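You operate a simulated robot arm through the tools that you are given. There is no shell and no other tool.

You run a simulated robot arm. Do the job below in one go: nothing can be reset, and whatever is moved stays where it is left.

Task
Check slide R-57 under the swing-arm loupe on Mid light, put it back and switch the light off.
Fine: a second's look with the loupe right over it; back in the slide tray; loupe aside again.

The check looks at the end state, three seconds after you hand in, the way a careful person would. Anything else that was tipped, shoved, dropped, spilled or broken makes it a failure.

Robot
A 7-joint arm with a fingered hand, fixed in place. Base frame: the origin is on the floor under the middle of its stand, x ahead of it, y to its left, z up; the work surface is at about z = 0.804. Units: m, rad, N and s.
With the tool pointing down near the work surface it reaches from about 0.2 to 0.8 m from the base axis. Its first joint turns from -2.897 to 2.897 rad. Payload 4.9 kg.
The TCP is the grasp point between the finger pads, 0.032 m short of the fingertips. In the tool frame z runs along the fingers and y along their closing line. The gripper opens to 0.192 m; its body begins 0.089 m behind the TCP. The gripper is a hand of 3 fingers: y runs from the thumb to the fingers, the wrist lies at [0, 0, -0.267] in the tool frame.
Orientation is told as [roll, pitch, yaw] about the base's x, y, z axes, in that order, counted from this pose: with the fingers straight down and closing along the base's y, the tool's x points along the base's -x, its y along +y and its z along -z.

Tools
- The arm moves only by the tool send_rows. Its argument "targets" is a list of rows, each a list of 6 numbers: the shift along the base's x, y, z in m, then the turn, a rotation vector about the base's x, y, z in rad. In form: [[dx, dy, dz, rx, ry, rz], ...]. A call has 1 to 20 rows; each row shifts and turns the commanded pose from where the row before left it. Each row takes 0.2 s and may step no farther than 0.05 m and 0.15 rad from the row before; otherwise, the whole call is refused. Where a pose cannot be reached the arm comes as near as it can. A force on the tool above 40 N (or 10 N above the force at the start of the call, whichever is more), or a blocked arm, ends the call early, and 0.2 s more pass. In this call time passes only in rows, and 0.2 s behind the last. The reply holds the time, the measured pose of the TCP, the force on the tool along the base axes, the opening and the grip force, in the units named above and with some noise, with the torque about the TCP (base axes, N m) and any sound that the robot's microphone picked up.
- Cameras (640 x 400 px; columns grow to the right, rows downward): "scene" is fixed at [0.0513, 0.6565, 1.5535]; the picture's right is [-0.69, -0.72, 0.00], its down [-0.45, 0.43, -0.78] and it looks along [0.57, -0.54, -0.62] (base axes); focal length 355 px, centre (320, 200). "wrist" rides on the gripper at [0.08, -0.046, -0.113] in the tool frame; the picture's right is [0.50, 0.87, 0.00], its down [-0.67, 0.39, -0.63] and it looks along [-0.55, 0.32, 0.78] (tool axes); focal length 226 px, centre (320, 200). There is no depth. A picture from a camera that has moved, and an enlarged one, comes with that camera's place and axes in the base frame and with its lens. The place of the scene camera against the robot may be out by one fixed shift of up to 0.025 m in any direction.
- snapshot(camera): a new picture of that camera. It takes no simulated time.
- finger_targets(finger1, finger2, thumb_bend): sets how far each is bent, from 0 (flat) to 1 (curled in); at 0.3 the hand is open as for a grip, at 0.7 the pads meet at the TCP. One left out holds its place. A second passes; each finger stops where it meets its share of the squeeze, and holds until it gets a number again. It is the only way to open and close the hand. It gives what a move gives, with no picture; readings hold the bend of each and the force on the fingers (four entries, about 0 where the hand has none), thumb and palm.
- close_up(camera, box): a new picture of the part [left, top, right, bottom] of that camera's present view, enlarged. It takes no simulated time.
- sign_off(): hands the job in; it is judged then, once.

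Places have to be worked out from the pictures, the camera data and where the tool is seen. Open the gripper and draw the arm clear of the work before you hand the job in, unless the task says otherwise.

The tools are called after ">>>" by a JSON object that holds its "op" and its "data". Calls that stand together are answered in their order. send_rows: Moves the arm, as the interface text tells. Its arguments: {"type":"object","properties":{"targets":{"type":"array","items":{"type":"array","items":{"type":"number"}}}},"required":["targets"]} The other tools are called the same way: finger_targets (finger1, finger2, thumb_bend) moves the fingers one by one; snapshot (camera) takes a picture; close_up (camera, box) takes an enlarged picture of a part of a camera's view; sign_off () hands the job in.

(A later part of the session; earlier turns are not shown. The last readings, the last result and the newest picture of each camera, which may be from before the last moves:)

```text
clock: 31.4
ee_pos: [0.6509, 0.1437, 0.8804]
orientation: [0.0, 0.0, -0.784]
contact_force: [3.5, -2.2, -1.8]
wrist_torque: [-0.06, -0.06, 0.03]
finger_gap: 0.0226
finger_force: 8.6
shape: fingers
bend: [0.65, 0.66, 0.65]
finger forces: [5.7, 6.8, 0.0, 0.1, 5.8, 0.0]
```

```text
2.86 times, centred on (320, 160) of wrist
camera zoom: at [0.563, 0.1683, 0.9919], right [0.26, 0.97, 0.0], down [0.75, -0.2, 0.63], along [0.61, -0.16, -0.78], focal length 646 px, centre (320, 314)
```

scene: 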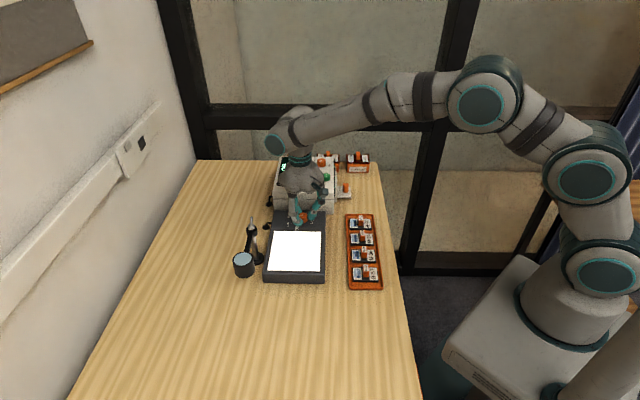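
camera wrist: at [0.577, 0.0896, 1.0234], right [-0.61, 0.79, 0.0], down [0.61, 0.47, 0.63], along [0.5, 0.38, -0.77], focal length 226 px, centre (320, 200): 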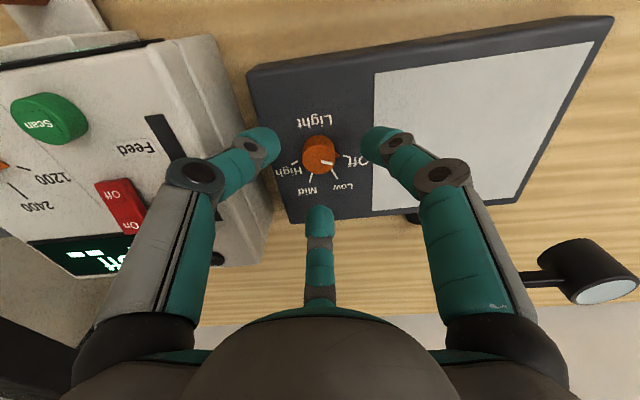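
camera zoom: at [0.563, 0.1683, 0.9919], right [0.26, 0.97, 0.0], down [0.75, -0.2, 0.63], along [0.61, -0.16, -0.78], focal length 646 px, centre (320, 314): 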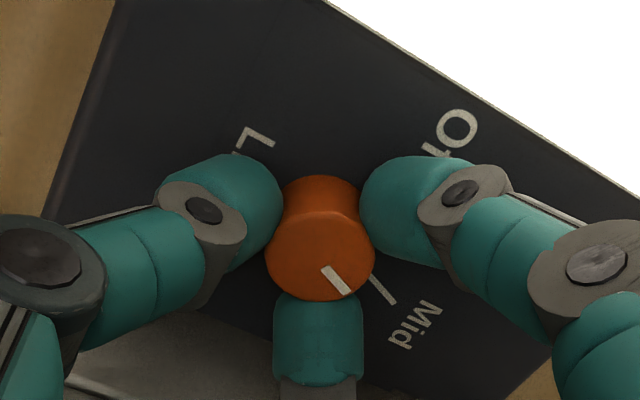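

The mark now lines up with the Mid tick. I'll loosen, lift clear and check it from above.

>>> {"op": "finger_targets", "data": {"finger1": 0.61, "finger2": 0.61, "thumb_bend": 0.61}}

>>> {"op": "send_rows", "data": {"targets": [[0, 0, 0.01, 0, 0, 0], [0, 0, 0.03, 0, 0, 0], [0, 0, 0.05, 0, 0, 0], [0, 0, 0.04, 0, 0, 0]]}}

>>> {"op": "close_up", "data": {"camera": "wrist", "box": [250, 60, 390, 200]}}

>>> {"op": "close_up", "data": {"camera": "scene", "box": [225, 195, 405, 300]}}

```text
clock: 32.4
ee_pos: [0.6515, 0.1453, 0.8793]
orientation: [0.001, 0.0, -0.783]
contact_force: [-0.7, 0.6, 1.1]
wrist_torque: [0.04, 0.0, 0.0]
finger_gap: 0.0371
finger_force: 1.0
shape: fingers
bend: [0.61, 0.61, 0.61]
finger forces: [1.1, 0.4, 0.1, 0.1, 0.2, 0.0]
```

```text
clock: 33.4
ee_pos: [0.6509, 0.1455, 1.0112]
orientation: [-0.002, 0.002, -0.782]
contact_force: [1.1, -0.4, -1.0]
wrist_torque: [0.01, 0.01, 0.01]
finger_gap: 0.0371
finger_force: 0.1
shape: fingers
bend: [0.61, 0.61, 0.61]
finger forces: [0.0, 0.0, 0.1, 0.0, 0.0, 0.0]
```

```text
2.86 times, centred on (320, 130) of wrist
camera zoom: at [0.5632, 0.1698, 1.1236], right [0.26, 0.97, 0.0], down [0.75, -0.2, 0.63], along [0.61, -0.16, -0.78], focal length 646 px, centre (320, 400)
```

zoom: 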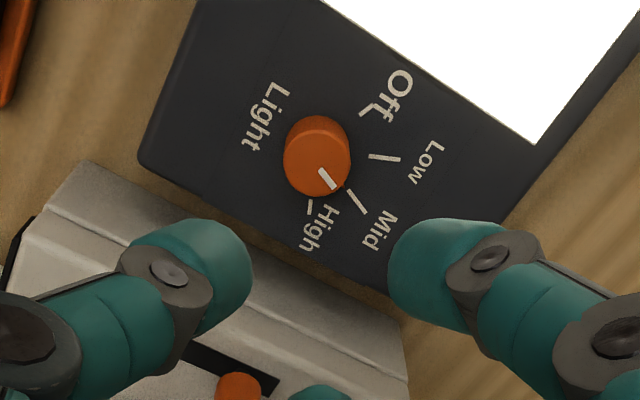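

```text
3.56 times, centred on (315, 248) of scene
camera zoom: at [0.0513, 0.6565, 1.5535], right [-0.69, -0.72, 0.0], down [-0.45, 0.43, -0.78], along [0.57, -0.54, -0.62], focal length 1263 px, centre (338, 31)
```

zoom: 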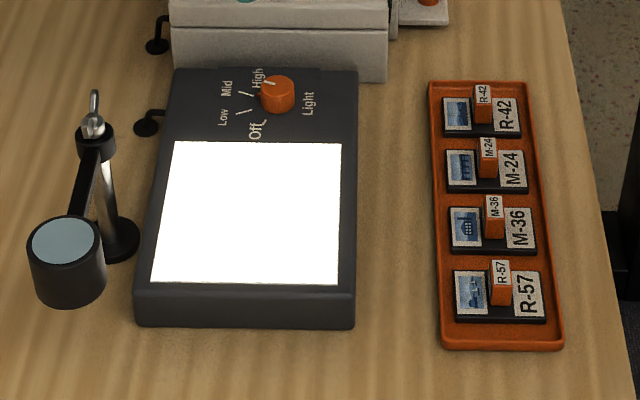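

The knob is on Mid, and the light box hasn't moved in the scene view. I'll move above R-57 now, offset about 5 mm toward the two-finger side so all three fingers meet the handle together.

>>> {"op": "send_rows", "data": {"targets": [[-0.0401, 0.0006, 0, 0, 0, 0], [-0.0401, 0.0006, 0, 0, 0, 0], [-0.0401, 0.0006, 0, 0, 0, 0], [-0.0401, 0.0006, 0, 0, 0, 0], [-0.0401, 0.0006, 0, 0, 0, 0], [-0.0401, 0.0006, 0, 0, 0, 0], [0, 0, -0.04, 0, 0, 0], [0, 0, -0.04, 0, 0, 0]]}}

>>> {"op": "close_up", "data": {"camera": "wrist", "box": [240, 80, 400, 230]}}

>>> {"op": "snapshot", "data": {"camera": "wrist"}}

```text
clock: 35.2
ee_pos: [0.4143, 0.1474, 0.9291]
orientation: [0.001, 0.0, -0.782]
contact_force: [0.7, -0.4, 0.3]
wrist_torque: [0.01, 0.03, -0.01]
finger_gap: 0.0371
finger_force: 0.0
shape: fingers
bend: [0.61, 0.61, 0.61]
finger forces: [0.0, 0.0, 0.0, 0.0, 0.1, 0.1]
```

```text
2.67 times, centred on (320, 155) of wrist
camera zoom: at [0.3259, 0.1719, 1.041], right [0.26, 0.97, 0.0], down [0.75, -0.2, 0.63], along [0.61, -0.16, -0.77], focal length 603 px, centre (320, 320)
```

zoom: 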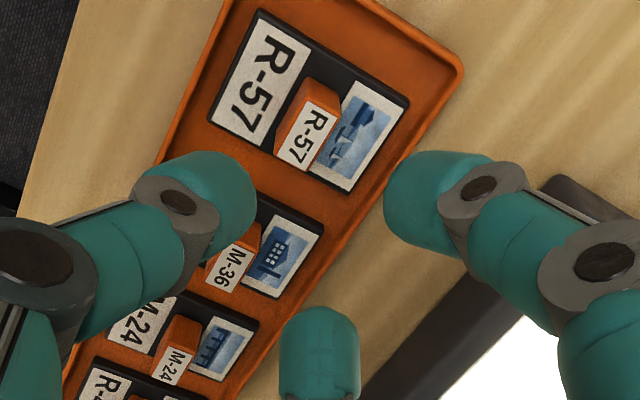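

```text
taken
camera wrist: at [0.3259, 0.1719, 1.041], right [0.26, 0.97, 0.0], down [0.75, -0.2, 0.63], along [0.61, -0.16, -0.77], focal length 226 px, centre (320, 200)
```

wrist: 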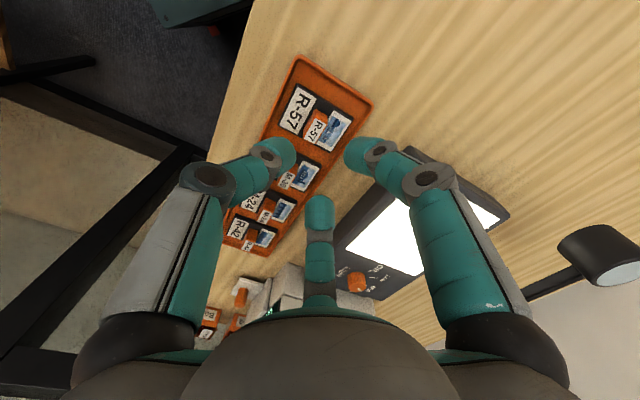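

R-57's handle again comes out at (0.407, 0.146). I'll lower partway, correcting a little in x, and check alignment again.

>>> {"op": "send_rows", "data": {"targets": [[0, 0, -0.02, 0, 0, 0], [0, 0, -0.02, 0, 0, 0]]}}

>>> {"op": "send_rows", "data": {"targets": [[0, 0, 0, 0, 0, 0]]}}

>>> {"op": "close_up", "data": {"camera": "wrist", "box": [240, 90, 400, 240]}}

```text
clock: 35.8
ee_pos: [0.4121, 0.1477, 0.889]
orientation: [-0.001, 0.002, -0.783]
contact_force: [0.6, 0.5, 0.0]
wrist_torque: [-0.01, 0.03, 0.01]
finger_gap: 0.0375
finger_force: 0.1
shape: fingers
bend: [0.61, 0.61, 0.61]
finger forces: [0.1, 0.1, 0.0, 0.1, 0.1, 0.0]
```

```text
clock: 36.2
ee_pos: [0.4122, 0.1479, 0.8881]
orientation: [0.0, -0.002, -0.781]
contact_force: [-0.6, -0.6, -1.2]
wrist_torque: [-0.06, 0.02, -0.01]
finger_gap: 0.0375
finger_force: 0.2
shape: fingers
bend: [0.61, 0.61, 0.61]
finger forces: [0.1, 0.0, 0.0, 0.0, 0.0, 0.1]
```

```text
2.67 times, centred on (320, 165) of wrist
camera zoom: at [0.3239, 0.1718, 1.0012], right [0.26, 0.97, 0.0], down [0.75, -0.2, 0.63], along [0.61, -0.16, -0.78], focal length 603 px, centre (320, 293)
```

zoom: 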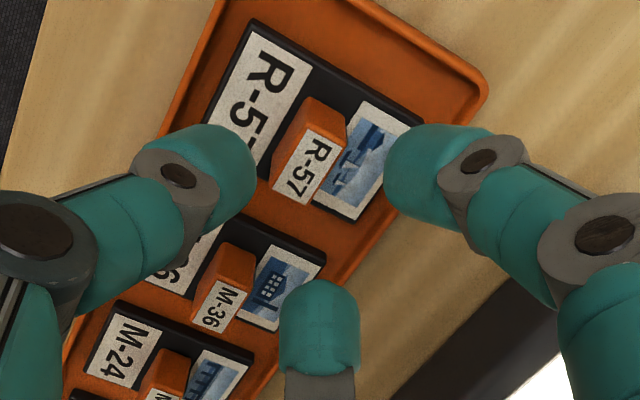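

The handle is at (0.407, 0.146) and the TCP at (0.412, 0.148). I'll shift about 2 mm and lower to TCP ≈0.855, keeping the tips just above the slide mount.

>>> {"op": "send_rows", "data": {"targets": [[-0.0018, 0.0019, -0.015, 0, 0, 0], [0, 0, -0.012, 0, 0, 0], [0, 0, -0.006, 0, 0, 0]]}}

>>> {"op": "close_up", "data": {"camera": "wrist", "box": [240, 90, 400, 240]}}

>>> {"op": "close_up", "data": {"camera": "scene", "box": [300, 200, 420, 300]}}

```text
clock: 37.0
ee_pos: [0.4097, 0.1502, 0.8567]
orientation: [0.0, 0.0, -0.782]
contact_force: [0.0, -0.4, 0.2]
wrist_torque: [0.01, 0.02, 0.03]
finger_gap: 0.0371
finger_force: 0.0
shape: fingers
bend: [0.61, 0.61, 0.61]
finger forces: [0.0, 0.0, 0.0, 0.0, 0.0, 0.0]
```

```text
2.67 times, centred on (320, 165) of wrist
camera zoom: at [0.3214, 0.1745, 0.9692], right [0.26, 0.97, 0.0], down [0.75, -0.2, 0.63], along [0.61, -0.16, -0.78], focal length 603 px, centre (320, 293)
```

zoom: 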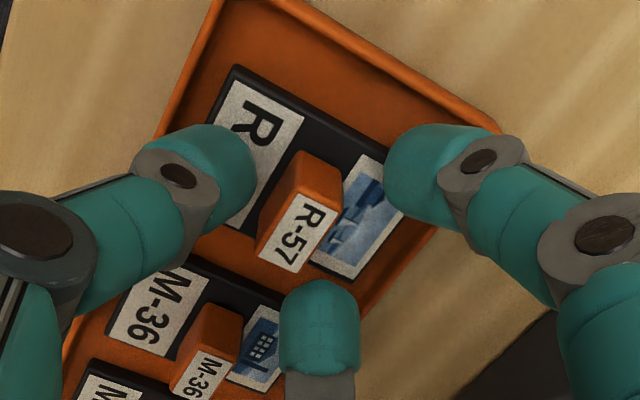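

```text
4.00 times, centred on (360, 250) of scene
camera zoom: at [0.0513, 0.6565, 1.5535], right [-0.69, -0.72, 0.0], down [-0.45, 0.43, -0.78], along [0.57, -0.54, -0.62], focal length 1421 px, centre (160, 0)
```

zoom: 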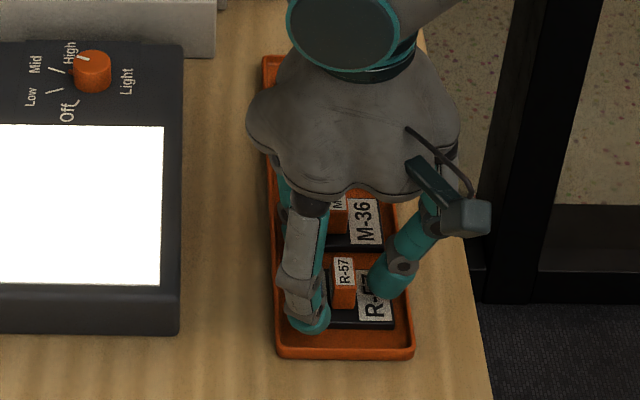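

The three tips straddle R-57's handle with no contact, and M-36's handle is clear. I'll close in two stages.

>>> {"op": "finger_targets", "data": {"finger1": 0.65, "finger2": 0.65, "thumb_bend": 0.65}}

>>> {"op": "close_up", "data": {"camera": "wrist", "box": [240, 90, 400, 240]}}

```text
clock: 38.0
ee_pos: [0.4091, 0.1499, 0.8571]
orientation: [0.0, 0.0, -0.781]
contact_force: [-0.4, 0.7, -0.3]
wrist_torque: [0.02, -0.02, 0.01]
finger_gap: 0.022
finger_force: 0.3
shape: fingers
bend: [0.65, 0.65, 0.65]
finger forces: [0.0, 0.2, 0.0, 0.0, 0.1, 0.0]
```

```text
2.67 times, centred on (320, 165) of wrist
camera zoom: at [0.3213, 0.1744, 0.9693], right [0.26, 0.97, 0.0], down [0.75, -0.2, 0.63], along [0.61, -0.16, -0.78], focal length 603 px, centre (320, 293)
```

zoom: 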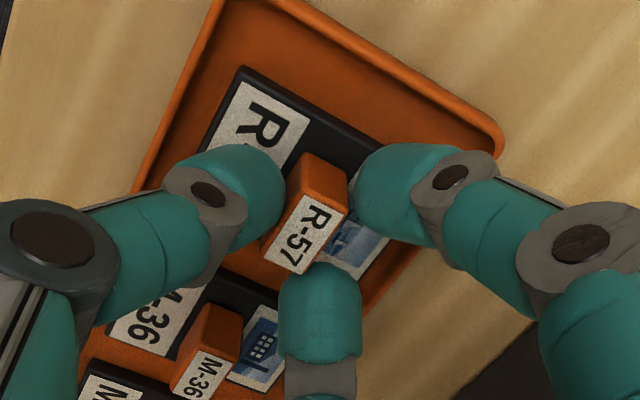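

There's barely any contact yet at 0.65. I'll lower 4 mm for a deeper hold on the handle and then close to grip.

>>> {"op": "send_rows", "data": {"targets": [[0, 0, -0.002, 0, 0, 0], [0, 0, -0.002, 0, 0, 0]]}}

>>> {"op": "finger_targets", "data": {"finger1": 0.7, "finger2": 0.7, "thumb_bend": 0.7}}

>>> {"op": "close_up", "data": {"camera": "wrist", "box": [240, 90, 400, 240]}}

```text
clock: 38.6
ee_pos: [0.4098, 0.15, 0.8535]
orientation: [-0.002, -0.001, -0.783]
contact_force: [-1.2, 0.3, -0.3]
wrist_torque: [-0.02, 0.0, 0.02]
finger_gap: 0.0223
finger_force: 0.2
shape: fingers
bend: [0.65, 0.65, 0.65]
finger forces: [0.0, 0.3, 0.0, 0.1, 0.2, 0.1]
```

```text
clock: 39.6
ee_pos: [0.4092, 0.1502, 0.8527]
orientation: [-0.001, -0.001, -0.783]
contact_force: [-0.2, -0.5, 0.5]
wrist_torque: [0.02, 0.03, 0.03]
finger_gap: 0.0181
finger_force: 8.2
shape: fingers
bend: [0.66, 0.67, 0.67]
finger forces: [4.9, 3.4, 0.0, 0.0, 7.0, 0.0]
```

```text
2.67 times, centred on (320, 165) of wrist
camera zoom: at [0.3212, 0.1745, 0.9655], right [0.26, 0.97, 0.0], down [0.75, -0.2, 0.63], along [0.61, -0.16, -0.78], focal length 603 px, centre (320, 293)
```

zoom: 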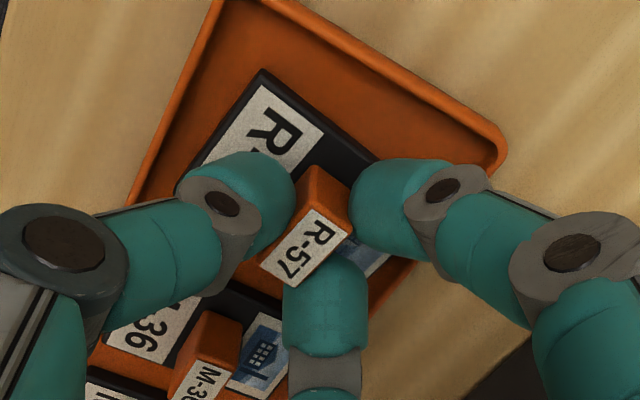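

All three fingers press on the handle (4.9, 3.4 and 7.0 N), and the slide shifted a few mm within its slot. I'll lift slowly and check the hold.

>>> {"op": "send_rows", "data": {"targets": [[0, 0, 0.005, 0, 0, 0], [0, 0, 0.01, 0, 0, 0], [0, 0, 0.015, 0, 0, 0]]}}

>>> {"op": "close_up", "data": {"camera": "wrist", "box": [240, 70, 400, 220]}}

>>> {"op": "close_up", "data": {"camera": "scene", "box": [300, 200, 420, 300]}}

```text
clock: 40.4
ee_pos: [0.4106, 0.1512, 0.8829]
orientation: [-0.001, 0.002, -0.781]
contact_force: [0.5, 0.7, -0.3]
wrist_torque: [0.03, -0.02, 0.01]
finger_gap: 0.018
finger_force: 7.7
shape: fingers
bend: [0.66, 0.67, 0.67]
finger forces: [4.9, 3.4, 0.1, 0.0, 7.0, 0.0]
```

```text
2.67 times, centred on (320, 145) of wrist
camera zoom: at [0.3216, 0.1752, 0.995], right [0.26, 0.97, 0.0], down [0.75, -0.2, 0.63], along [0.61, -0.16, -0.78], focal length 603 px, centre (320, 347)
```

zoom: 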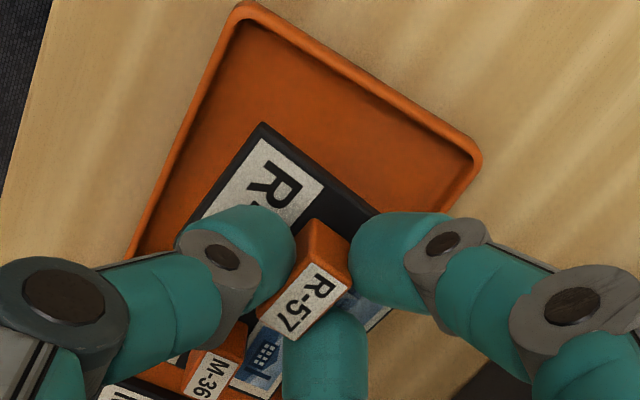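

```text
4.00 times, centred on (360, 250) of scene
camera zoom: at [0.0513, 0.6565, 1.5535], right [-0.69, -0.72, 0.0], down [-0.45, 0.43, -0.78], along [0.57, -0.54, -0.62], focal length 1421 px, centre (160, 0)
```

zoom: 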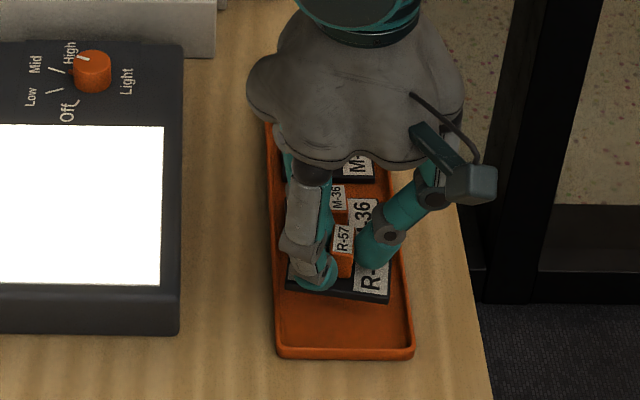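

The slide is held securely but turned about 8° clockwise in the grip. I'll raise it, carry it over the light box while turning it back, and aim for the spot the loupe reaches when swung 90°.

>>> {"op": "send_rows", "data": {"targets": [[0, 0, 0.035, 0, 0, 0], [0, 0, 0.032, 0, 0, 0], [0.032, 0.0168, 0, 0, 0, 0.028], [0.032, 0.0168, 0, 0, 0, 0.028], [0.032, 0.0168, 0, 0, 0, 0.028], [0.032, 0.0168, 0, 0, 0, 0.028], [0.032, 0.0168, 0, 0, 0, 0.028]]}}

>>> {"op": "snapshot", "data": {"camera": "wrist"}}

>>> {"op": "close_up", "data": {"camera": "scene", "box": [220, 130, 380, 290]}}

```text
clock: 42.0
ee_pos: [0.5696, 0.2337, 0.951]
orientation: [-0.001, -0.001, -0.642]
contact_force: [-0.5, 0.2, -0.5]
wrist_torque: [0.01, 0.03, 0.04]
finger_gap: 0.0177
finger_force: 7.9
shape: fingers
bend: [0.66, 0.67, 0.67]
finger forces: [4.9, 3.4, 0.0, 0.0, 6.9, 0.0]
```

```text
taken
camera wrist: at [0.4784, 0.2451, 1.0628], right [0.12, 0.99, 0.0], down [0.77, -0.09, 0.63], along [0.63, -0.07, -0.77], focal length 226 px, centre (320, 200)
```

wrist: 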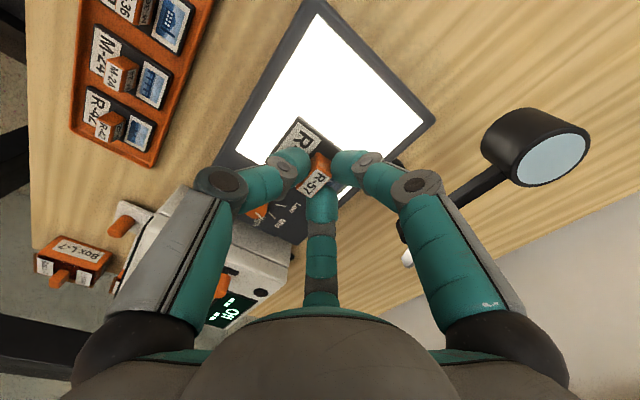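

```text
2.50 times, centred on (300, 210) of scene
camera zoom: at [0.0513, 0.6565, 1.5535], right [-0.69, -0.72, 0.0], down [-0.45, 0.43, -0.78], along [0.57, -0.54, -0.62], focal length 888 px, centre (370, 175)
```

zoom: 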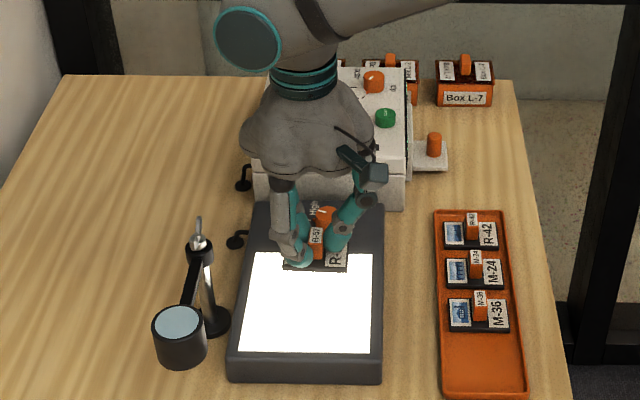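

The slide hangs level over the lit screen and the hand is well clear of the loupe. I'll lower toward the surface and feel for contact.

>>> {"op": "send_rows", "data": {"targets": [[0, 0, -0.02, 0, 0, 0], [0, 0, -0.02, 0, 0, 0], [0, 0, -0.015, 0, 0, 0], [0, 0, -0.004, 0, 0, 0]]}}

>>> {"op": "send_rows", "data": {"targets": [[0, 0, -0.003, 0, 0, 0]]}}

>>> {"op": "send_rows", "data": {"targets": [[0, 0, -0.002, 0, 0, 0]]}}

>>> {"op": "close_up", "data": {"camera": "wrist", "box": [220, 60, 420, 240]}}

```text
clock: 43.0
ee_pos: [0.5695, 0.235, 0.8911]
orientation: [0.001, 0.0, -0.642]
contact_force: [0.3, 0.7, -0.5]
wrist_torque: [0.0, 0.0, 0.0]
finger_gap: 0.0176
finger_force: 7.2
shape: fingers
bend: [0.66, 0.67, 0.67]
finger forces: [4.7, 3.4, 0.1, 0.0, 6.8, 0.0]
```

```text
clock: 43.4
ee_pos: [0.5692, 0.2342, 0.8881]
orientation: [0.002, -0.001, -0.642]
contact_force: [0.2, -0.9, 1.5]
wrist_torque: [0.01, 0.04, 0.0]
finger_gap: 0.0176
finger_force: 8.4
shape: fingers
bend: [0.66, 0.67, 0.67]
finger forces: [5.0, 3.7, 0.0, 0.0, 7.6, 0.0]
```

```text
clock: 43.8
ee_pos: [0.5684, 0.2351, 0.8868]
orientation: [0.002, -0.002, -0.642]
contact_force: [-3.3, -3.1, 10.3]
wrist_torque: [-0.09, 0.11, 0.01]
finger_gap: 0.0173
finger_force: 10.3
shape: fingers
bend: [0.66, 0.67, 0.67]
finger forces: [5.7, 3.8, 0.0, 0.0, 11.0, 0.0]
```

```text
2.22 times, centred on (320, 150) of wrist
camera zoom: at [0.4787, 0.2462, 0.9993], right [0.12, 0.99, 0.0], down [0.77, -0.09, 0.63], along [0.63, -0.07, -0.77], focal length 502 px, centre (320, 311)
```

zoom: 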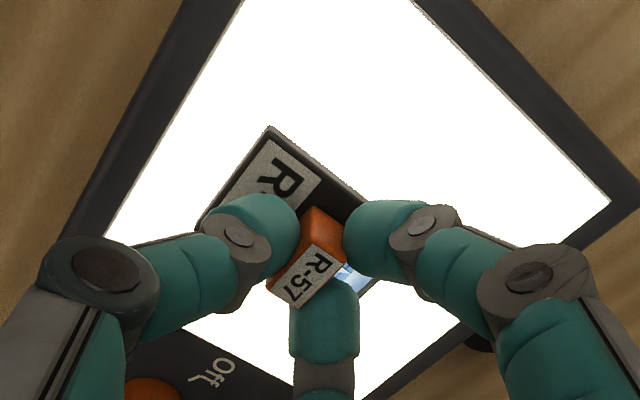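

Contact came at TCP ≈0.887 with about 10 N, so the slide is down on the screen. I'll release gently and lift away.

>>> {"op": "finger_targets", "data": {"finger1": 0.61, "finger2": 0.61, "thumb_bend": 0.61}}

>>> {"op": "send_rows", "data": {"targets": [[0, 0, 0.01, 0, 0, 0], [0, 0, 0.03, 0, 0, 0], [0, 0, 0.05, 0, 0, 0], [0, 0, 0.05, 0, 0, 0]]}}

>>> {"op": "snapshot", "data": {"camera": "wrist"}}

>>> {"op": "close_up", "data": {"camera": "scene", "box": [220, 200, 340, 290]}}

```text
clock: 44.8
ee_pos: [0.5677, 0.2352, 0.8857]
orientation: [0.001, 0.0, -0.642]
contact_force: [0.1, 1.9, 5.7]
wrist_torque: [-0.02, -0.03, 0.03]
finger_gap: 0.0354
finger_force: 2.5
shape: fingers
bend: [0.61, 0.62, 0.62]
finger forces: [0.0, 2.9, 0.0, 0.0, 2.7, 0.0]
```

```text
clock: 45.8
ee_pos: [0.568, 0.2327, 1.0247]
orientation: [-0.002, 0.0, -0.642]
contact_force: [-0.5, 0.5, -0.1]
wrist_torque: [-0.03, -0.03, 0.03]
finger_gap: 0.0374
finger_force: 0.1
shape: fingers
bend: [0.61, 0.61, 0.61]
finger forces: [0.1, 0.0, 0.1, 0.1, 0.1, 0.0]
```

```text
taken
camera wrist: at [0.4776, 0.2448, 1.1374], right [0.12, 0.99, 0.0], down [0.77, -0.09, 0.63], along [0.63, -0.08, -0.78], focal length 226 px, centre (320, 200)
```

wrist: 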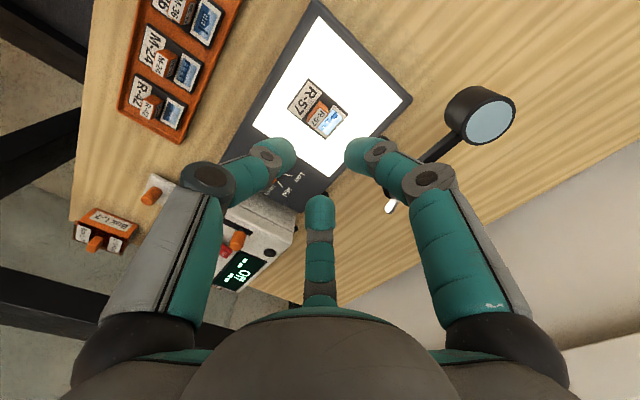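

```text
4.44 times, centred on (280, 245) of scene
camera zoom: at [0.0513, 0.6565, 1.5535], right [-0.69, -0.72, 0.0], down [-0.45, 0.43, -0.78], along [0.57, -0.54, -0.62], focal length 1578 px, centre (498, 0)
```

zoom: 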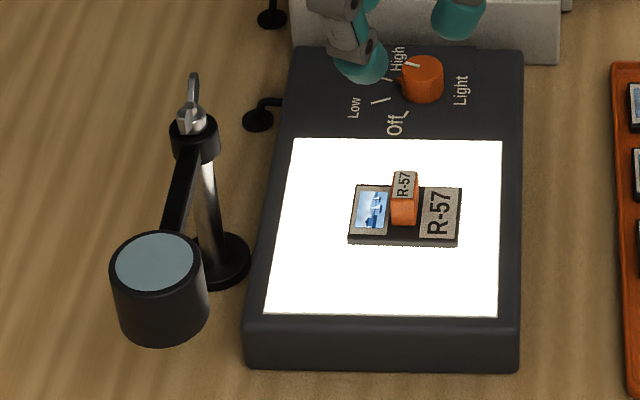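

R-57 lies flat near (0.568, 0.234), where the swung loupe should centre between its middle and its picture. Next I'll cage the loupe head loosely with three fingers, arm in the gap between thumb and finger2, starting from above it.

>>> {"op": "finger_targets", "data": {"finger1": 0.52, "finger2": 0.52, "thumb_bend": 0.52}}

>>> {"op": "send_rows", "data": {"targets": [[0.0019, 0.041, 0.005, 0, 0, 0.095], [0.0019, 0.041, 0.005, 0, 0, 0.095], [0.0019, 0.041, 0.005, 0, 0, 0.095], [0.0018, 0.0408, 0, 0, 0, 0.095]]}}

>>> {"op": "snapshot", "data": {"camera": "wrist"}}

>>> {"op": "snapshot", "data": {"camera": "scene"}}

```text
clock: 46.8
ee_pos: [0.569, 0.2336, 1.0254]
orientation: [-0.001, -0.002, -0.643]
contact_force: [-0.4, 0.3, 0.9]
wrist_torque: [-0.02, 0.01, 0.0]
finger_gap: 0.0751
finger_force: 0.1
shape: fingers
bend: [0.52, 0.52, 0.52]
finger forces: [0.0, 0.0, 0.0, 0.0, 0.1, 0.0]
```

```text
clock: 47.8
ee_pos: [0.5783, 0.401, 1.0424]
orientation: [0.001, -0.003, -0.261]
contact_force: [-0.2, -0.1, 0.2]
wrist_torque: [-0.02, -0.01, 0.0]
finger_gap: 0.0754
finger_force: 0.2
shape: fingers
bend: [0.52, 0.52, 0.52]
finger forces: [0.0, 0.1, 0.0, 0.0, 0.0, 0.0]
```

```text
taken
camera wrist: at [0.4892, 0.377, 1.1549], right [-0.26, 0.97, 0.0], down [0.75, 0.2, 0.63], along [0.61, 0.16, -0.77], focal length 226 px, centre (320, 200)
```

wrist: 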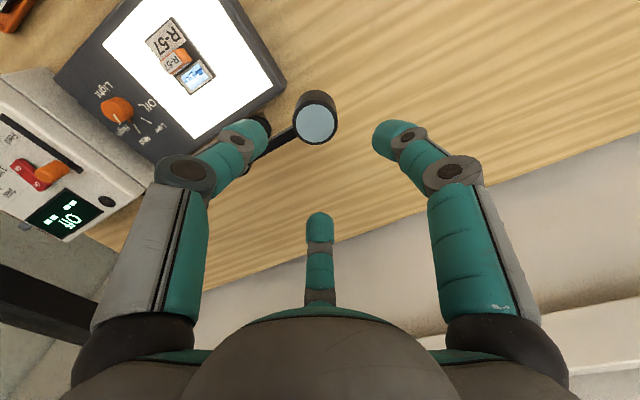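

```text
taken
```

scene: 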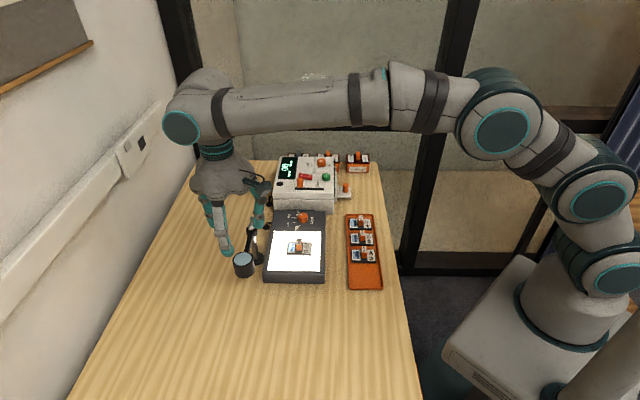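

The loupe lens is visible between the fingers, a little off axis. I'll enlarge it to get the exact offset.

>>> {"op": "close_up", "data": {"camera": "wrist", "box": [240, 70, 380, 180]}}

>>> {"op": "send_rows", "data": {"targets": [[0, 0, 0, 0, 0, 0]]}}

```text
3.64 times, centred on (310, 125) of wrist
camera zoom: at [0.4892, 0.377, 1.1549], right [-0.26, 0.97, 0.0], down [0.75, 0.2, 0.63], along [0.61, 0.16, -0.77], focal length 822 px, centre (356, 473)
```

zoom: 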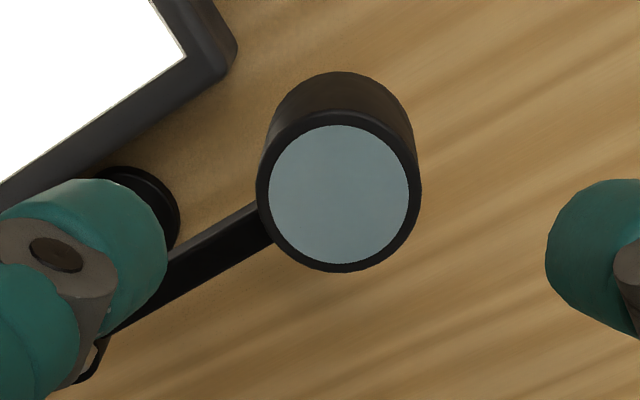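

```text
clock: 48.2
ee_pos: [0.5773, 0.4003, 1.0424]
orientation: [0.0, 0.001, -0.262]
contact_force: [0.8, 0.2, -0.3]
wrist_torque: [-0.02, -0.04, 0.0]
finger_gap: 0.0752
finger_force: 0.1
shape: fingers
bend: [0.52, 0.52, 0.52]
finger forces: [0.1, 0.0, 0.0, 0.0, 0.1, 0.1]
```

The lens centre is near (0.575, 0.3955) and the rim radius about 24 mm. I'll shift over it and lower so the fingers surround the head with the tips near z 0.883, above its lower edge.

>>> {"op": "send_rows", "data": {"targets": [[-0.0029, -0.005, -0.02, 0, 0, 0], [0, 0, -0.03, 0, 0, 0], [0, 0, -0.02, 0, 0, 0]]}}

>>> {"op": "snapshot", "data": {"camera": "wrist"}}

>>> {"op": "close_up", "data": {"camera": "scene", "box": [180, 160, 320, 290]}}

```text
clock: 49.0
ee_pos: [0.574, 0.3917, 0.9705]
orientation: [-0.001, 0.002, -0.263]
contact_force: [0.3, -0.9, 0.5]
wrist_torque: [-0.01, -0.02, 0.01]
finger_gap: 0.0753
finger_force: 0.1
shape: fingers
bend: [0.52, 0.52, 0.52]
finger forces: [0.0, 0.0, 0.0, 0.0, 0.0, 0.0]
```

```text
taken
camera wrist: at [0.4862, 0.3705, 1.0829], right [-0.26, 0.97, 0.0], down [0.75, 0.2, 0.63], along [0.61, 0.16, -0.78], focal length 226 px, centre (320, 200)
```

wrist: 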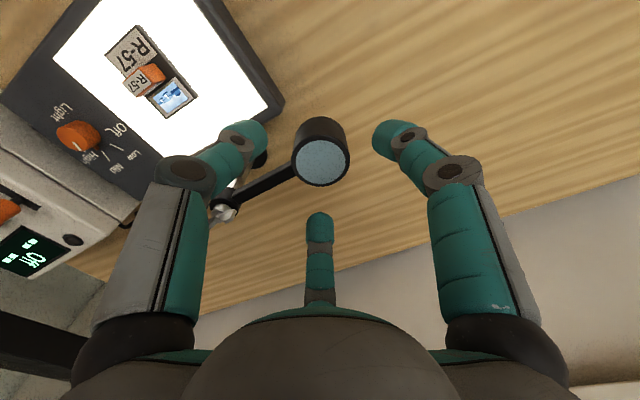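

```text
3.08 times, centred on (250, 225) of scene
camera zoom: at [0.0513, 0.6565, 1.5535], right [-0.69, -0.72, 0.0], down [-0.45, 0.43, -0.78], along [0.57, -0.54, -0.62], focal length 1093 px, centre (535, 123)
```

zoom: 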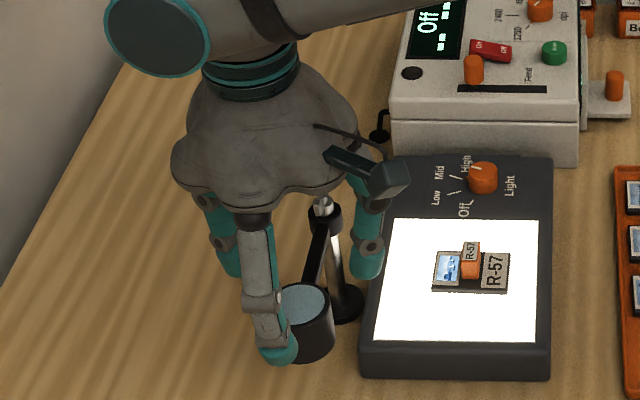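

The lens sits exactly on the tool axis and the post and wing nut are clear. I'll lower the remaining 44 mm.

>>> {"op": "send_rows", "data": {"targets": [[0, 0, -0.015, 0, 0, 0], [0, 0, -0.015, 0, 0, 0], [0, 0, -0.014, 0, 0, 0]]}}

>>> {"op": "finger_targets", "data": {"finger1": 0.56, "finger2": 0.56, "thumb_bend": 0.56}}

>>> {"op": "snapshot", "data": {"camera": "wrist"}}

>>> {"op": "close_up", "data": {"camera": "scene", "box": [180, 160, 320, 290]}}

```text
clock: 49.8
ee_pos: [0.5731, 0.3946, 0.9253]
orientation: [0.0, 0.0, -0.263]
contact_force: [0.8, -0.4, -0.5]
wrist_torque: [0.03, -0.01, 0.01]
finger_gap: 0.0755
finger_force: 0.1
shape: fingers
bend: [0.52, 0.52, 0.52]
finger forces: [0.0, 0.1, 0.0, 0.0, 0.1, 0.0]
```

```text
clock: 50.8
ee_pos: [0.5736, 0.3932, 0.9259]
orientation: [0.0, 0.001, -0.263]
contact_force: [0.1, -0.3, 0.3]
wrist_torque: [-0.01, -0.01, 0.01]
finger_gap: 0.0593
finger_force: 0.1
shape: fingers
bend: [0.56, 0.56, 0.56]
finger forces: [0.1, 0.0, 0.0, 0.0, 0.0, 0.1]
```

```text
taken
camera wrist: at [0.4848, 0.3706, 1.0381], right [-0.26, 0.97, 0.0], down [0.75, 0.2, 0.63], along [0.61, 0.16, -0.78], focal length 226 px, centre (320, 200)
```

wrist: 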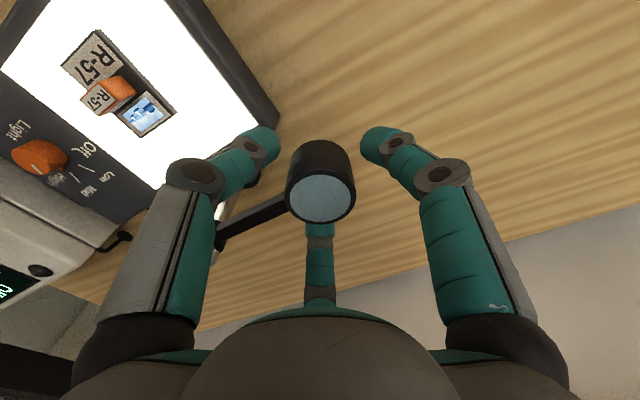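

```text
3.08 times, centred on (250, 225) of scene
camera zoom: at [0.0513, 0.6565, 1.5535], right [-0.69, -0.72, 0.0], down [-0.45, 0.43, -0.78], along [0.57, -0.54, -0.62], focal length 1093 px, centre (535, 123)
```

zoom: 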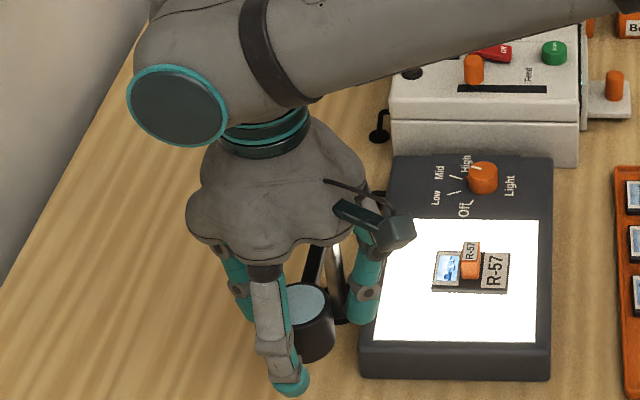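

The head is loosely caged with no forces. I'll sweep along the arc about the post, turning the hand with it, and pause after 0.5 rad to check.

>>> {"op": "send_rows", "data": {"targets": [[-0.0072, -0.0084, 0, 0, 0, 0.1], [-0.0063, -0.009, 0, 0, 0, 0.1], [-0.0054, -0.0097, 0, 0, 0, 0.1], [-0.0043, -0.0101, 0, 0, 0, 0.1], [-0.0034, -0.0105, 0, 0, 0, 0.1]]}}

>>> {"op": "snapshot", "data": {"camera": "wrist"}}

>>> {"op": "close_up", "data": {"camera": "scene", "box": [180, 160, 320, 290]}}

```text
clock: 52.0
ee_pos: [0.5472, 0.3458, 0.9279]
orientation: [0.001, 0.0, 0.238]
contact_force: [0.4, 0.5, -0.1]
wrist_torque: [0.0, -0.01, -0.01]
finger_gap: 0.0596
finger_force: 0.4
shape: fingers
bend: [0.56, 0.56, 0.56]
finger forces: [0.1, 0.2, 0.1, 0.0, 0.1, 0.1]
```

```text
taken
camera wrist: at [0.4811, 0.283, 1.0397], right [-0.69, 0.72, 0.0], down [0.56, 0.54, 0.63], along [0.46, 0.44, -0.78], focal length 226 px, centre (320, 200)
```

wrist: 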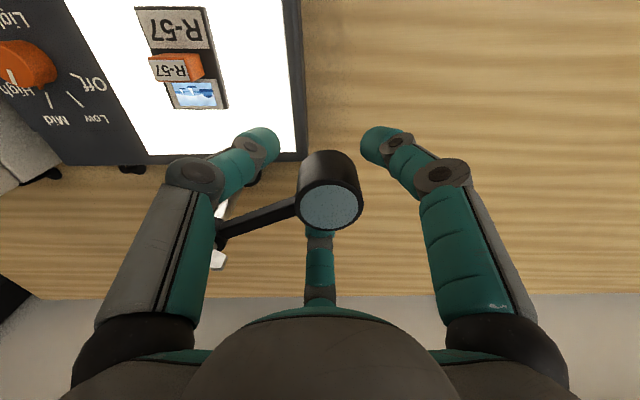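

```text
3.08 times, centred on (250, 225) of scene
camera zoom: at [0.0513, 0.6565, 1.5535], right [-0.69, -0.72, 0.0], down [-0.45, 0.43, -0.78], along [0.57, -0.54, -0.62], focal length 1093 px, centre (535, 123)
```

zoom: 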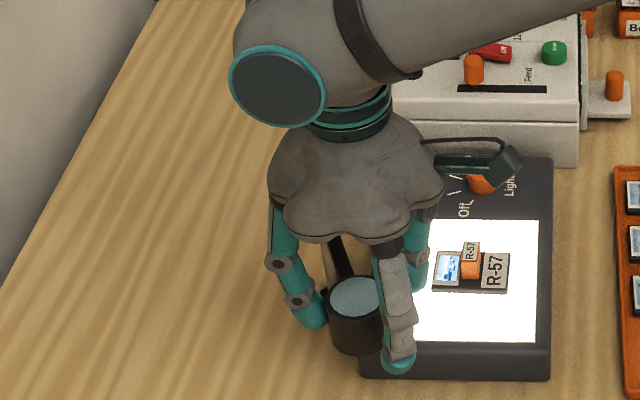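

The loupe follows smoothly with negligible force. I'll continue the arc.

>>> {"op": "send_rows", "data": {"targets": [[-0.0022, -0.0108, 0, 0, 0, 0.1], [-0.0012, -0.0109, 0, 0, 0, 0.1], [-0.0001, -0.0111, 0, 0, 0, 0.1], [0.001, -0.011, 0, 0, 0, 0.1], [0.0021, -0.0108, 0, 0, 0, 0.1], [0.0032, -0.0105, 0, 0, 0, 0.1]]}}

>>> {"op": "snapshot", "data": {"camera": "wrist"}}

>>> {"op": "close_up", "data": {"camera": "scene", "box": [200, 160, 340, 290]}}

```text
clock: 53.4
ee_pos: [0.5508, 0.2794, 0.9269]
orientation: [0.001, 0.0, 0.841]
contact_force: [-0.1, 0.3, 0.2]
wrist_torque: [0.0, -0.01, 0.04]
finger_gap: 0.059
finger_force: 0.2
shape: fingers
bend: [0.56, 0.56, 0.56]
finger forces: [0.0, 0.1, 0.0, 0.0, 0.0, 0.0]
```

```text
taken
camera wrist: at [0.5317, 0.191, 1.0387], right [-0.98, 0.21, 0.0], down [0.16, 0.76, 0.63], along [0.13, 0.62, -0.78], focal length 226 px, centre (320, 200)
```

wrist: 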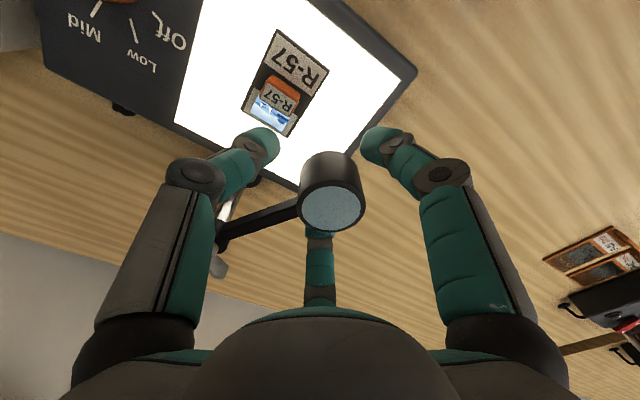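

```text
3.08 times, centred on (270, 225) of scene
camera zoom: at [0.0513, 0.6565, 1.5535], right [-0.69, -0.72, 0.0], down [-0.45, 0.43, -0.78], along [0.57, -0.54, -0.62], focal length 1093 px, centre (474, 123)
```

zoom: 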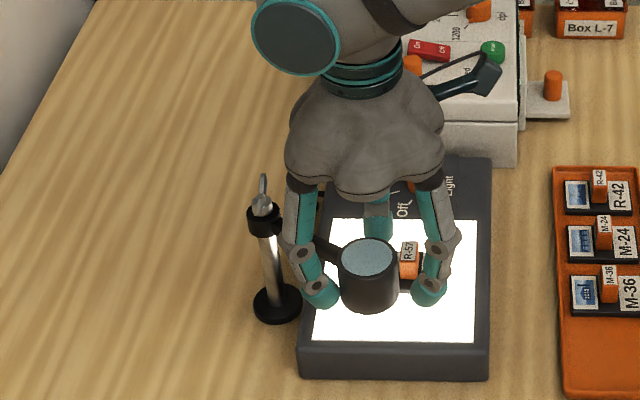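

The loupe is nearly over the slide. I'll do the last stretch, with a slight overshoot to allow for the cage clearance.

>>> {"op": "send_rows", "data": {"targets": [[0.0042, -0.0102, 0, 0, 0, 0.1], [0.0052, -0.0097, 0, 0, 0, 0.1], [0.0062, -0.0092, 0, 0, 0, 0.1], [0.007, -0.0085, 0, 0, 0, 0.1], [0.0033, -0.0034, 0, 0, 0, 0.043]]}}

>>> {"op": "snapshot", "data": {"camera": "wrist"}}

>>> {"op": "close_up", "data": {"camera": "scene", "box": [200, 160, 340, 290]}}

```text
clock: 54.6
ee_pos: [0.5753, 0.2393, 0.927]
orientation: [0.0, -0.001, 1.284]
contact_force: [-0.8, 1.0, 0.3]
wrist_torque: [0.0, 0.03, 0.03]
finger_gap: 0.0593
finger_force: 0.1
shape: fingers
bend: [0.56, 0.56, 0.56]
finger forces: [0.0, 0.0, 0.1, 0.1, 0.0, 0.0]
```

```text
taken
camera wrist: at [0.5979, 0.1512, 1.0389], right [-0.97, -0.23, 0.0], down [-0.18, 0.75, 0.63], along [-0.15, 0.61, -0.78], focal length 226 px, centre (320, 200)
```

wrist: 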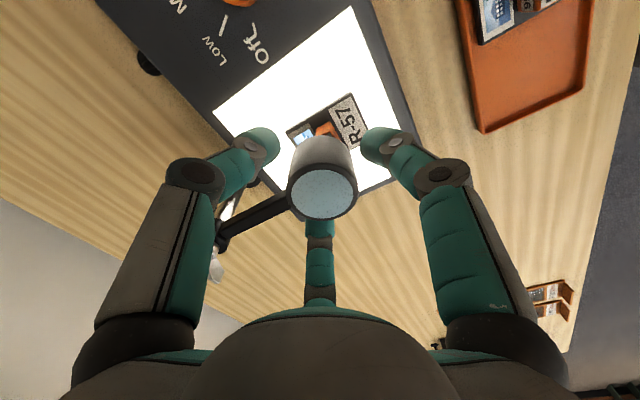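

```text
3.08 times, centred on (270, 225) of scene
camera zoom: at [0.0513, 0.6565, 1.5535], right [-0.69, -0.72, 0.0], down [-0.45, 0.43, -0.78], along [0.57, -0.54, -0.62], focal length 1093 px, centre (474, 123)
```

zoom: 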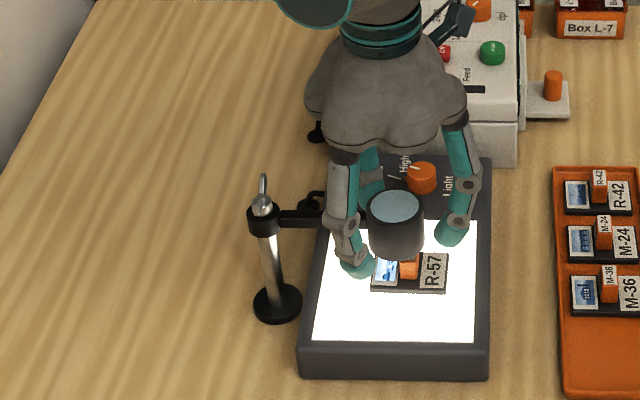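

The lens is at about (0.574, 0.240), directly over R-57. I'll widen the cage, lift clear so nothing covers the loupe, and hold there for the look.

>>> {"op": "finger_targets", "data": {"finger1": 0.52, "finger2": 0.52, "thumb_bend": 0.52}}

>>> {"op": "send_rows", "data": {"targets": [[0, 0, 0.02, 0, 0, 0], [0, 0, 0.04, 0, 0, 0], [0, 0, 0.05, 0, 0, 0], [0, 0, 0, 0, 0, 0], [0, 0, 0, 0, 0, 0], [0, 0, 0, 0, 0, 0], [0, 0, 0, 0, 0, 0], [0, 0, 0, 0, 0, 0], [0, 0, 0, 0, 0, 0], [0, 0, 0, 0, 0, 0], [0, 0, 0, 0, 0, 0], [0, 0, 0, 0, 0, 0], [0, 0, 0, 0, 0, 0]]}}

>>> {"op": "snapshot", "data": {"camera": "wrist"}}

>>> {"op": "close_up", "data": {"camera": "scene", "box": [220, 190, 340, 290]}}

```text
clock: 55.6
ee_pos: [0.5763, 0.2389, 0.9267]
orientation: [0.0, -0.002, 1.281]
contact_force: [0.3, 0.1, -0.2]
wrist_torque: [0.02, 0.01, 0.0]
finger_gap: 0.0749
finger_force: 0.0
shape: fingers
bend: [0.52, 0.52, 0.52]
finger forces: [0.0, 0.0, 0.0, 0.0, 0.0, 0.0]
```

```text
clock: 58.4
ee_pos: [0.5756, 0.2388, 1.0358]
orientation: [0.003, 0.0, 1.28]
contact_force: [0.7, -0.3, -0.6]
wrist_torque: [0.01, 0.02, 0.01]
finger_gap: 0.0753
finger_force: 0.1
shape: fingers
bend: [0.52, 0.52, 0.52]
finger forces: [0.1, 0.1, 0.0, 0.1, 0.0, 0.0]
```

```text
taken
camera wrist: at [0.5969, 0.1504, 1.1483], right [-0.97, -0.23, 0.0], down [-0.18, 0.75, 0.63], along [-0.15, 0.61, -0.78], focal length 226 px, centre (320, 200)
```

wrist: 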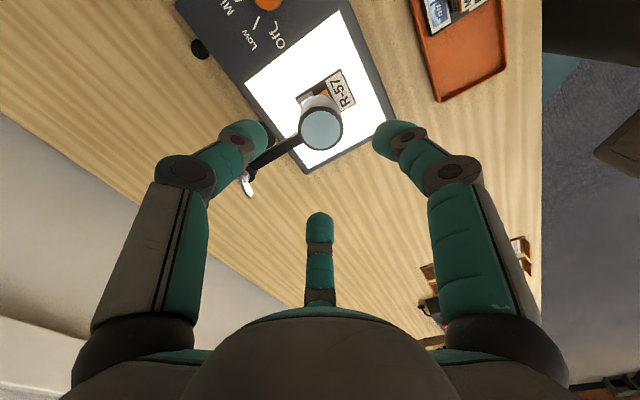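

```text
4.00 times, centred on (280, 240) of scene
camera zoom: at [0.0513, 0.6565, 1.5535], right [-0.69, -0.72, 0.0], down [-0.45, 0.43, -0.78], along [0.57, -0.54, -0.62], focal length 1421 px, centre (480, 40)
```

zoom: 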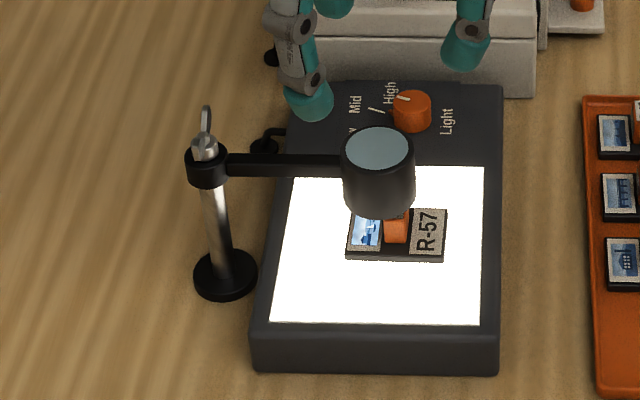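

The loupe has stayed over R-57 for more than three seconds with the light on. Before ending the look, I'll enlarge the knob to confirm it's really on Mid.

>>> {"op": "close_up", "data": {"camera": "scene", "box": [285, 200, 335, 235]}}

>>> {"op": "close_up", "data": {"camera": "wrist", "box": [240, 0, 300, 40]}}

>>> {"op": "close_up", "data": {"camera": "wrist", "box": [270, 60, 370, 160]}}

```text
11.43 times, centred on (310, 218) of scene
camera zoom: at [0.0513, 0.6565, 1.5535], right [-0.69, -0.72, 0.0], down [-0.45, 0.43, -0.78], along [0.57, -0.54, -0.62], focal length 4059 px, centre (434, 0)
```

zoom: 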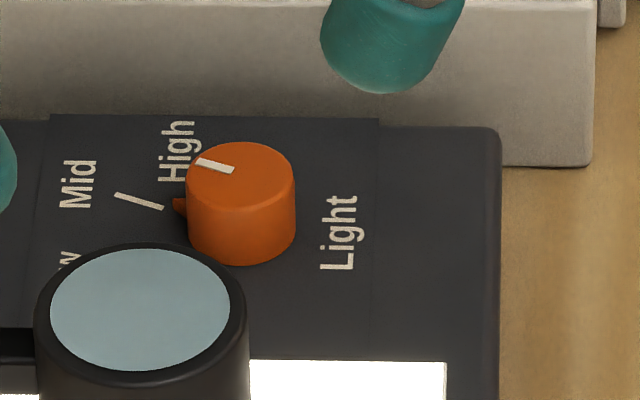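

```text
10.00 times, centred on (270, 20) of wrist
camera zoom: at [0.5969, 0.1504, 1.1483], right [-0.97, -0.23, 0.0], down [-0.18, 0.75, 0.63], along [-0.15, 0.61, -0.78], focal length 2261 px, centre (820, 2000)
```

zoom: 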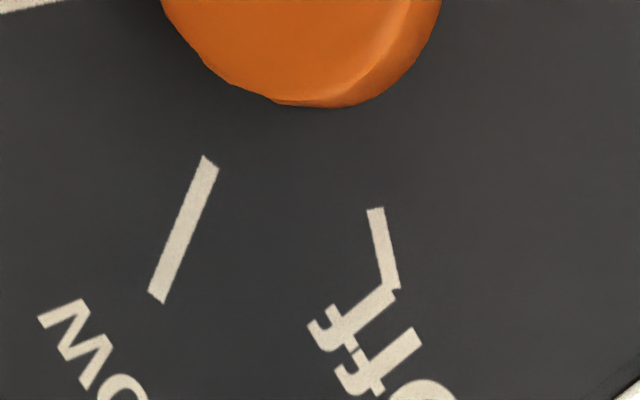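

```text
4.00 times, centred on (320, 110) of wrist
camera zoom: at [0.5969, 0.1504, 1.1483], right [-0.97, -0.23, 0.0], down [-0.18, 0.75, 0.63], along [-0.15, 0.61, -0.78], focal length 904 px, centre (320, 560)
```

zoom: 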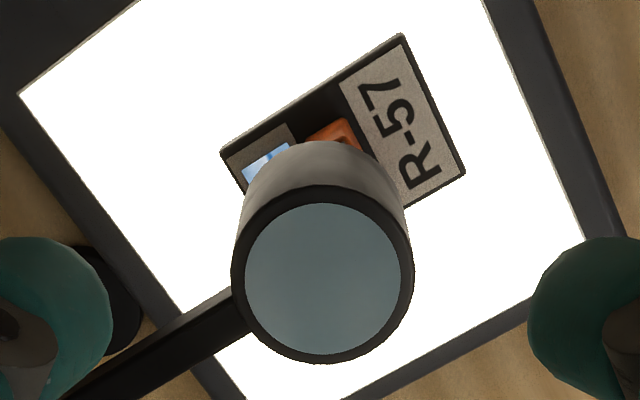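

The beak points straight at the Mid tick, so the look is done. I'll lower the open cage around the loupe head again to swing it back.

>>> {"op": "send_rows", "data": {"targets": [[0, 0, -0.04, 0, 0, 0], [0, 0, -0.035, 0, 0, 0], [0, 0, -0.02, 0, 0, 0], [0, 0, -0.014, 0, 0, 0]]}}

>>> {"op": "finger_targets", "data": {"finger1": 0.56, "finger2": 0.56, "thumb_bend": 0.56}}

>>> {"op": "snapshot", "data": {"camera": "wrist"}}

```text
clock: 59.4
ee_pos: [0.5742, 0.2405, 0.9287]
orientation: [0.0, 0.002, 1.281]
contact_force: [0.7, 0.7, -0.4]
wrist_torque: [-0.02, 0.02, 0.0]
finger_gap: 0.0754
finger_force: 0.1
shape: fingers
bend: [0.52, 0.52, 0.52]
finger forces: [0.0, 0.0, 0.1, 0.0, 0.0, 0.0]
```

```text
clock: 60.4
ee_pos: [0.5739, 0.2394, 0.9273]
orientation: [-0.001, -0.001, 1.28]
contact_force: [-0.2, -0.6, 0.3]
wrist_torque: [0.02, 0.02, -0.03]
finger_gap: 0.0592
finger_force: 0.2
shape: fingers
bend: [0.56, 0.56, 0.56]
finger forces: [0.1, 0.0, 0.0, 0.0, 0.1, 0.0]
```

```text
taken
camera wrist: at [0.5963, 0.1508, 1.0399], right [-0.97, -0.23, 0.0], down [-0.18, 0.75, 0.63], along [-0.15, 0.61, -0.78], focal length 226 px, centre (320, 200)
```

wrist: 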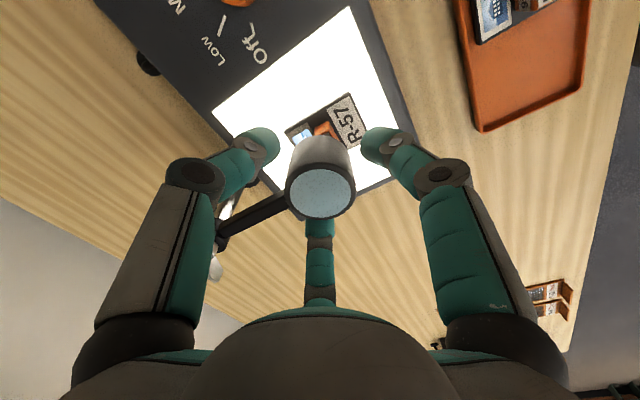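

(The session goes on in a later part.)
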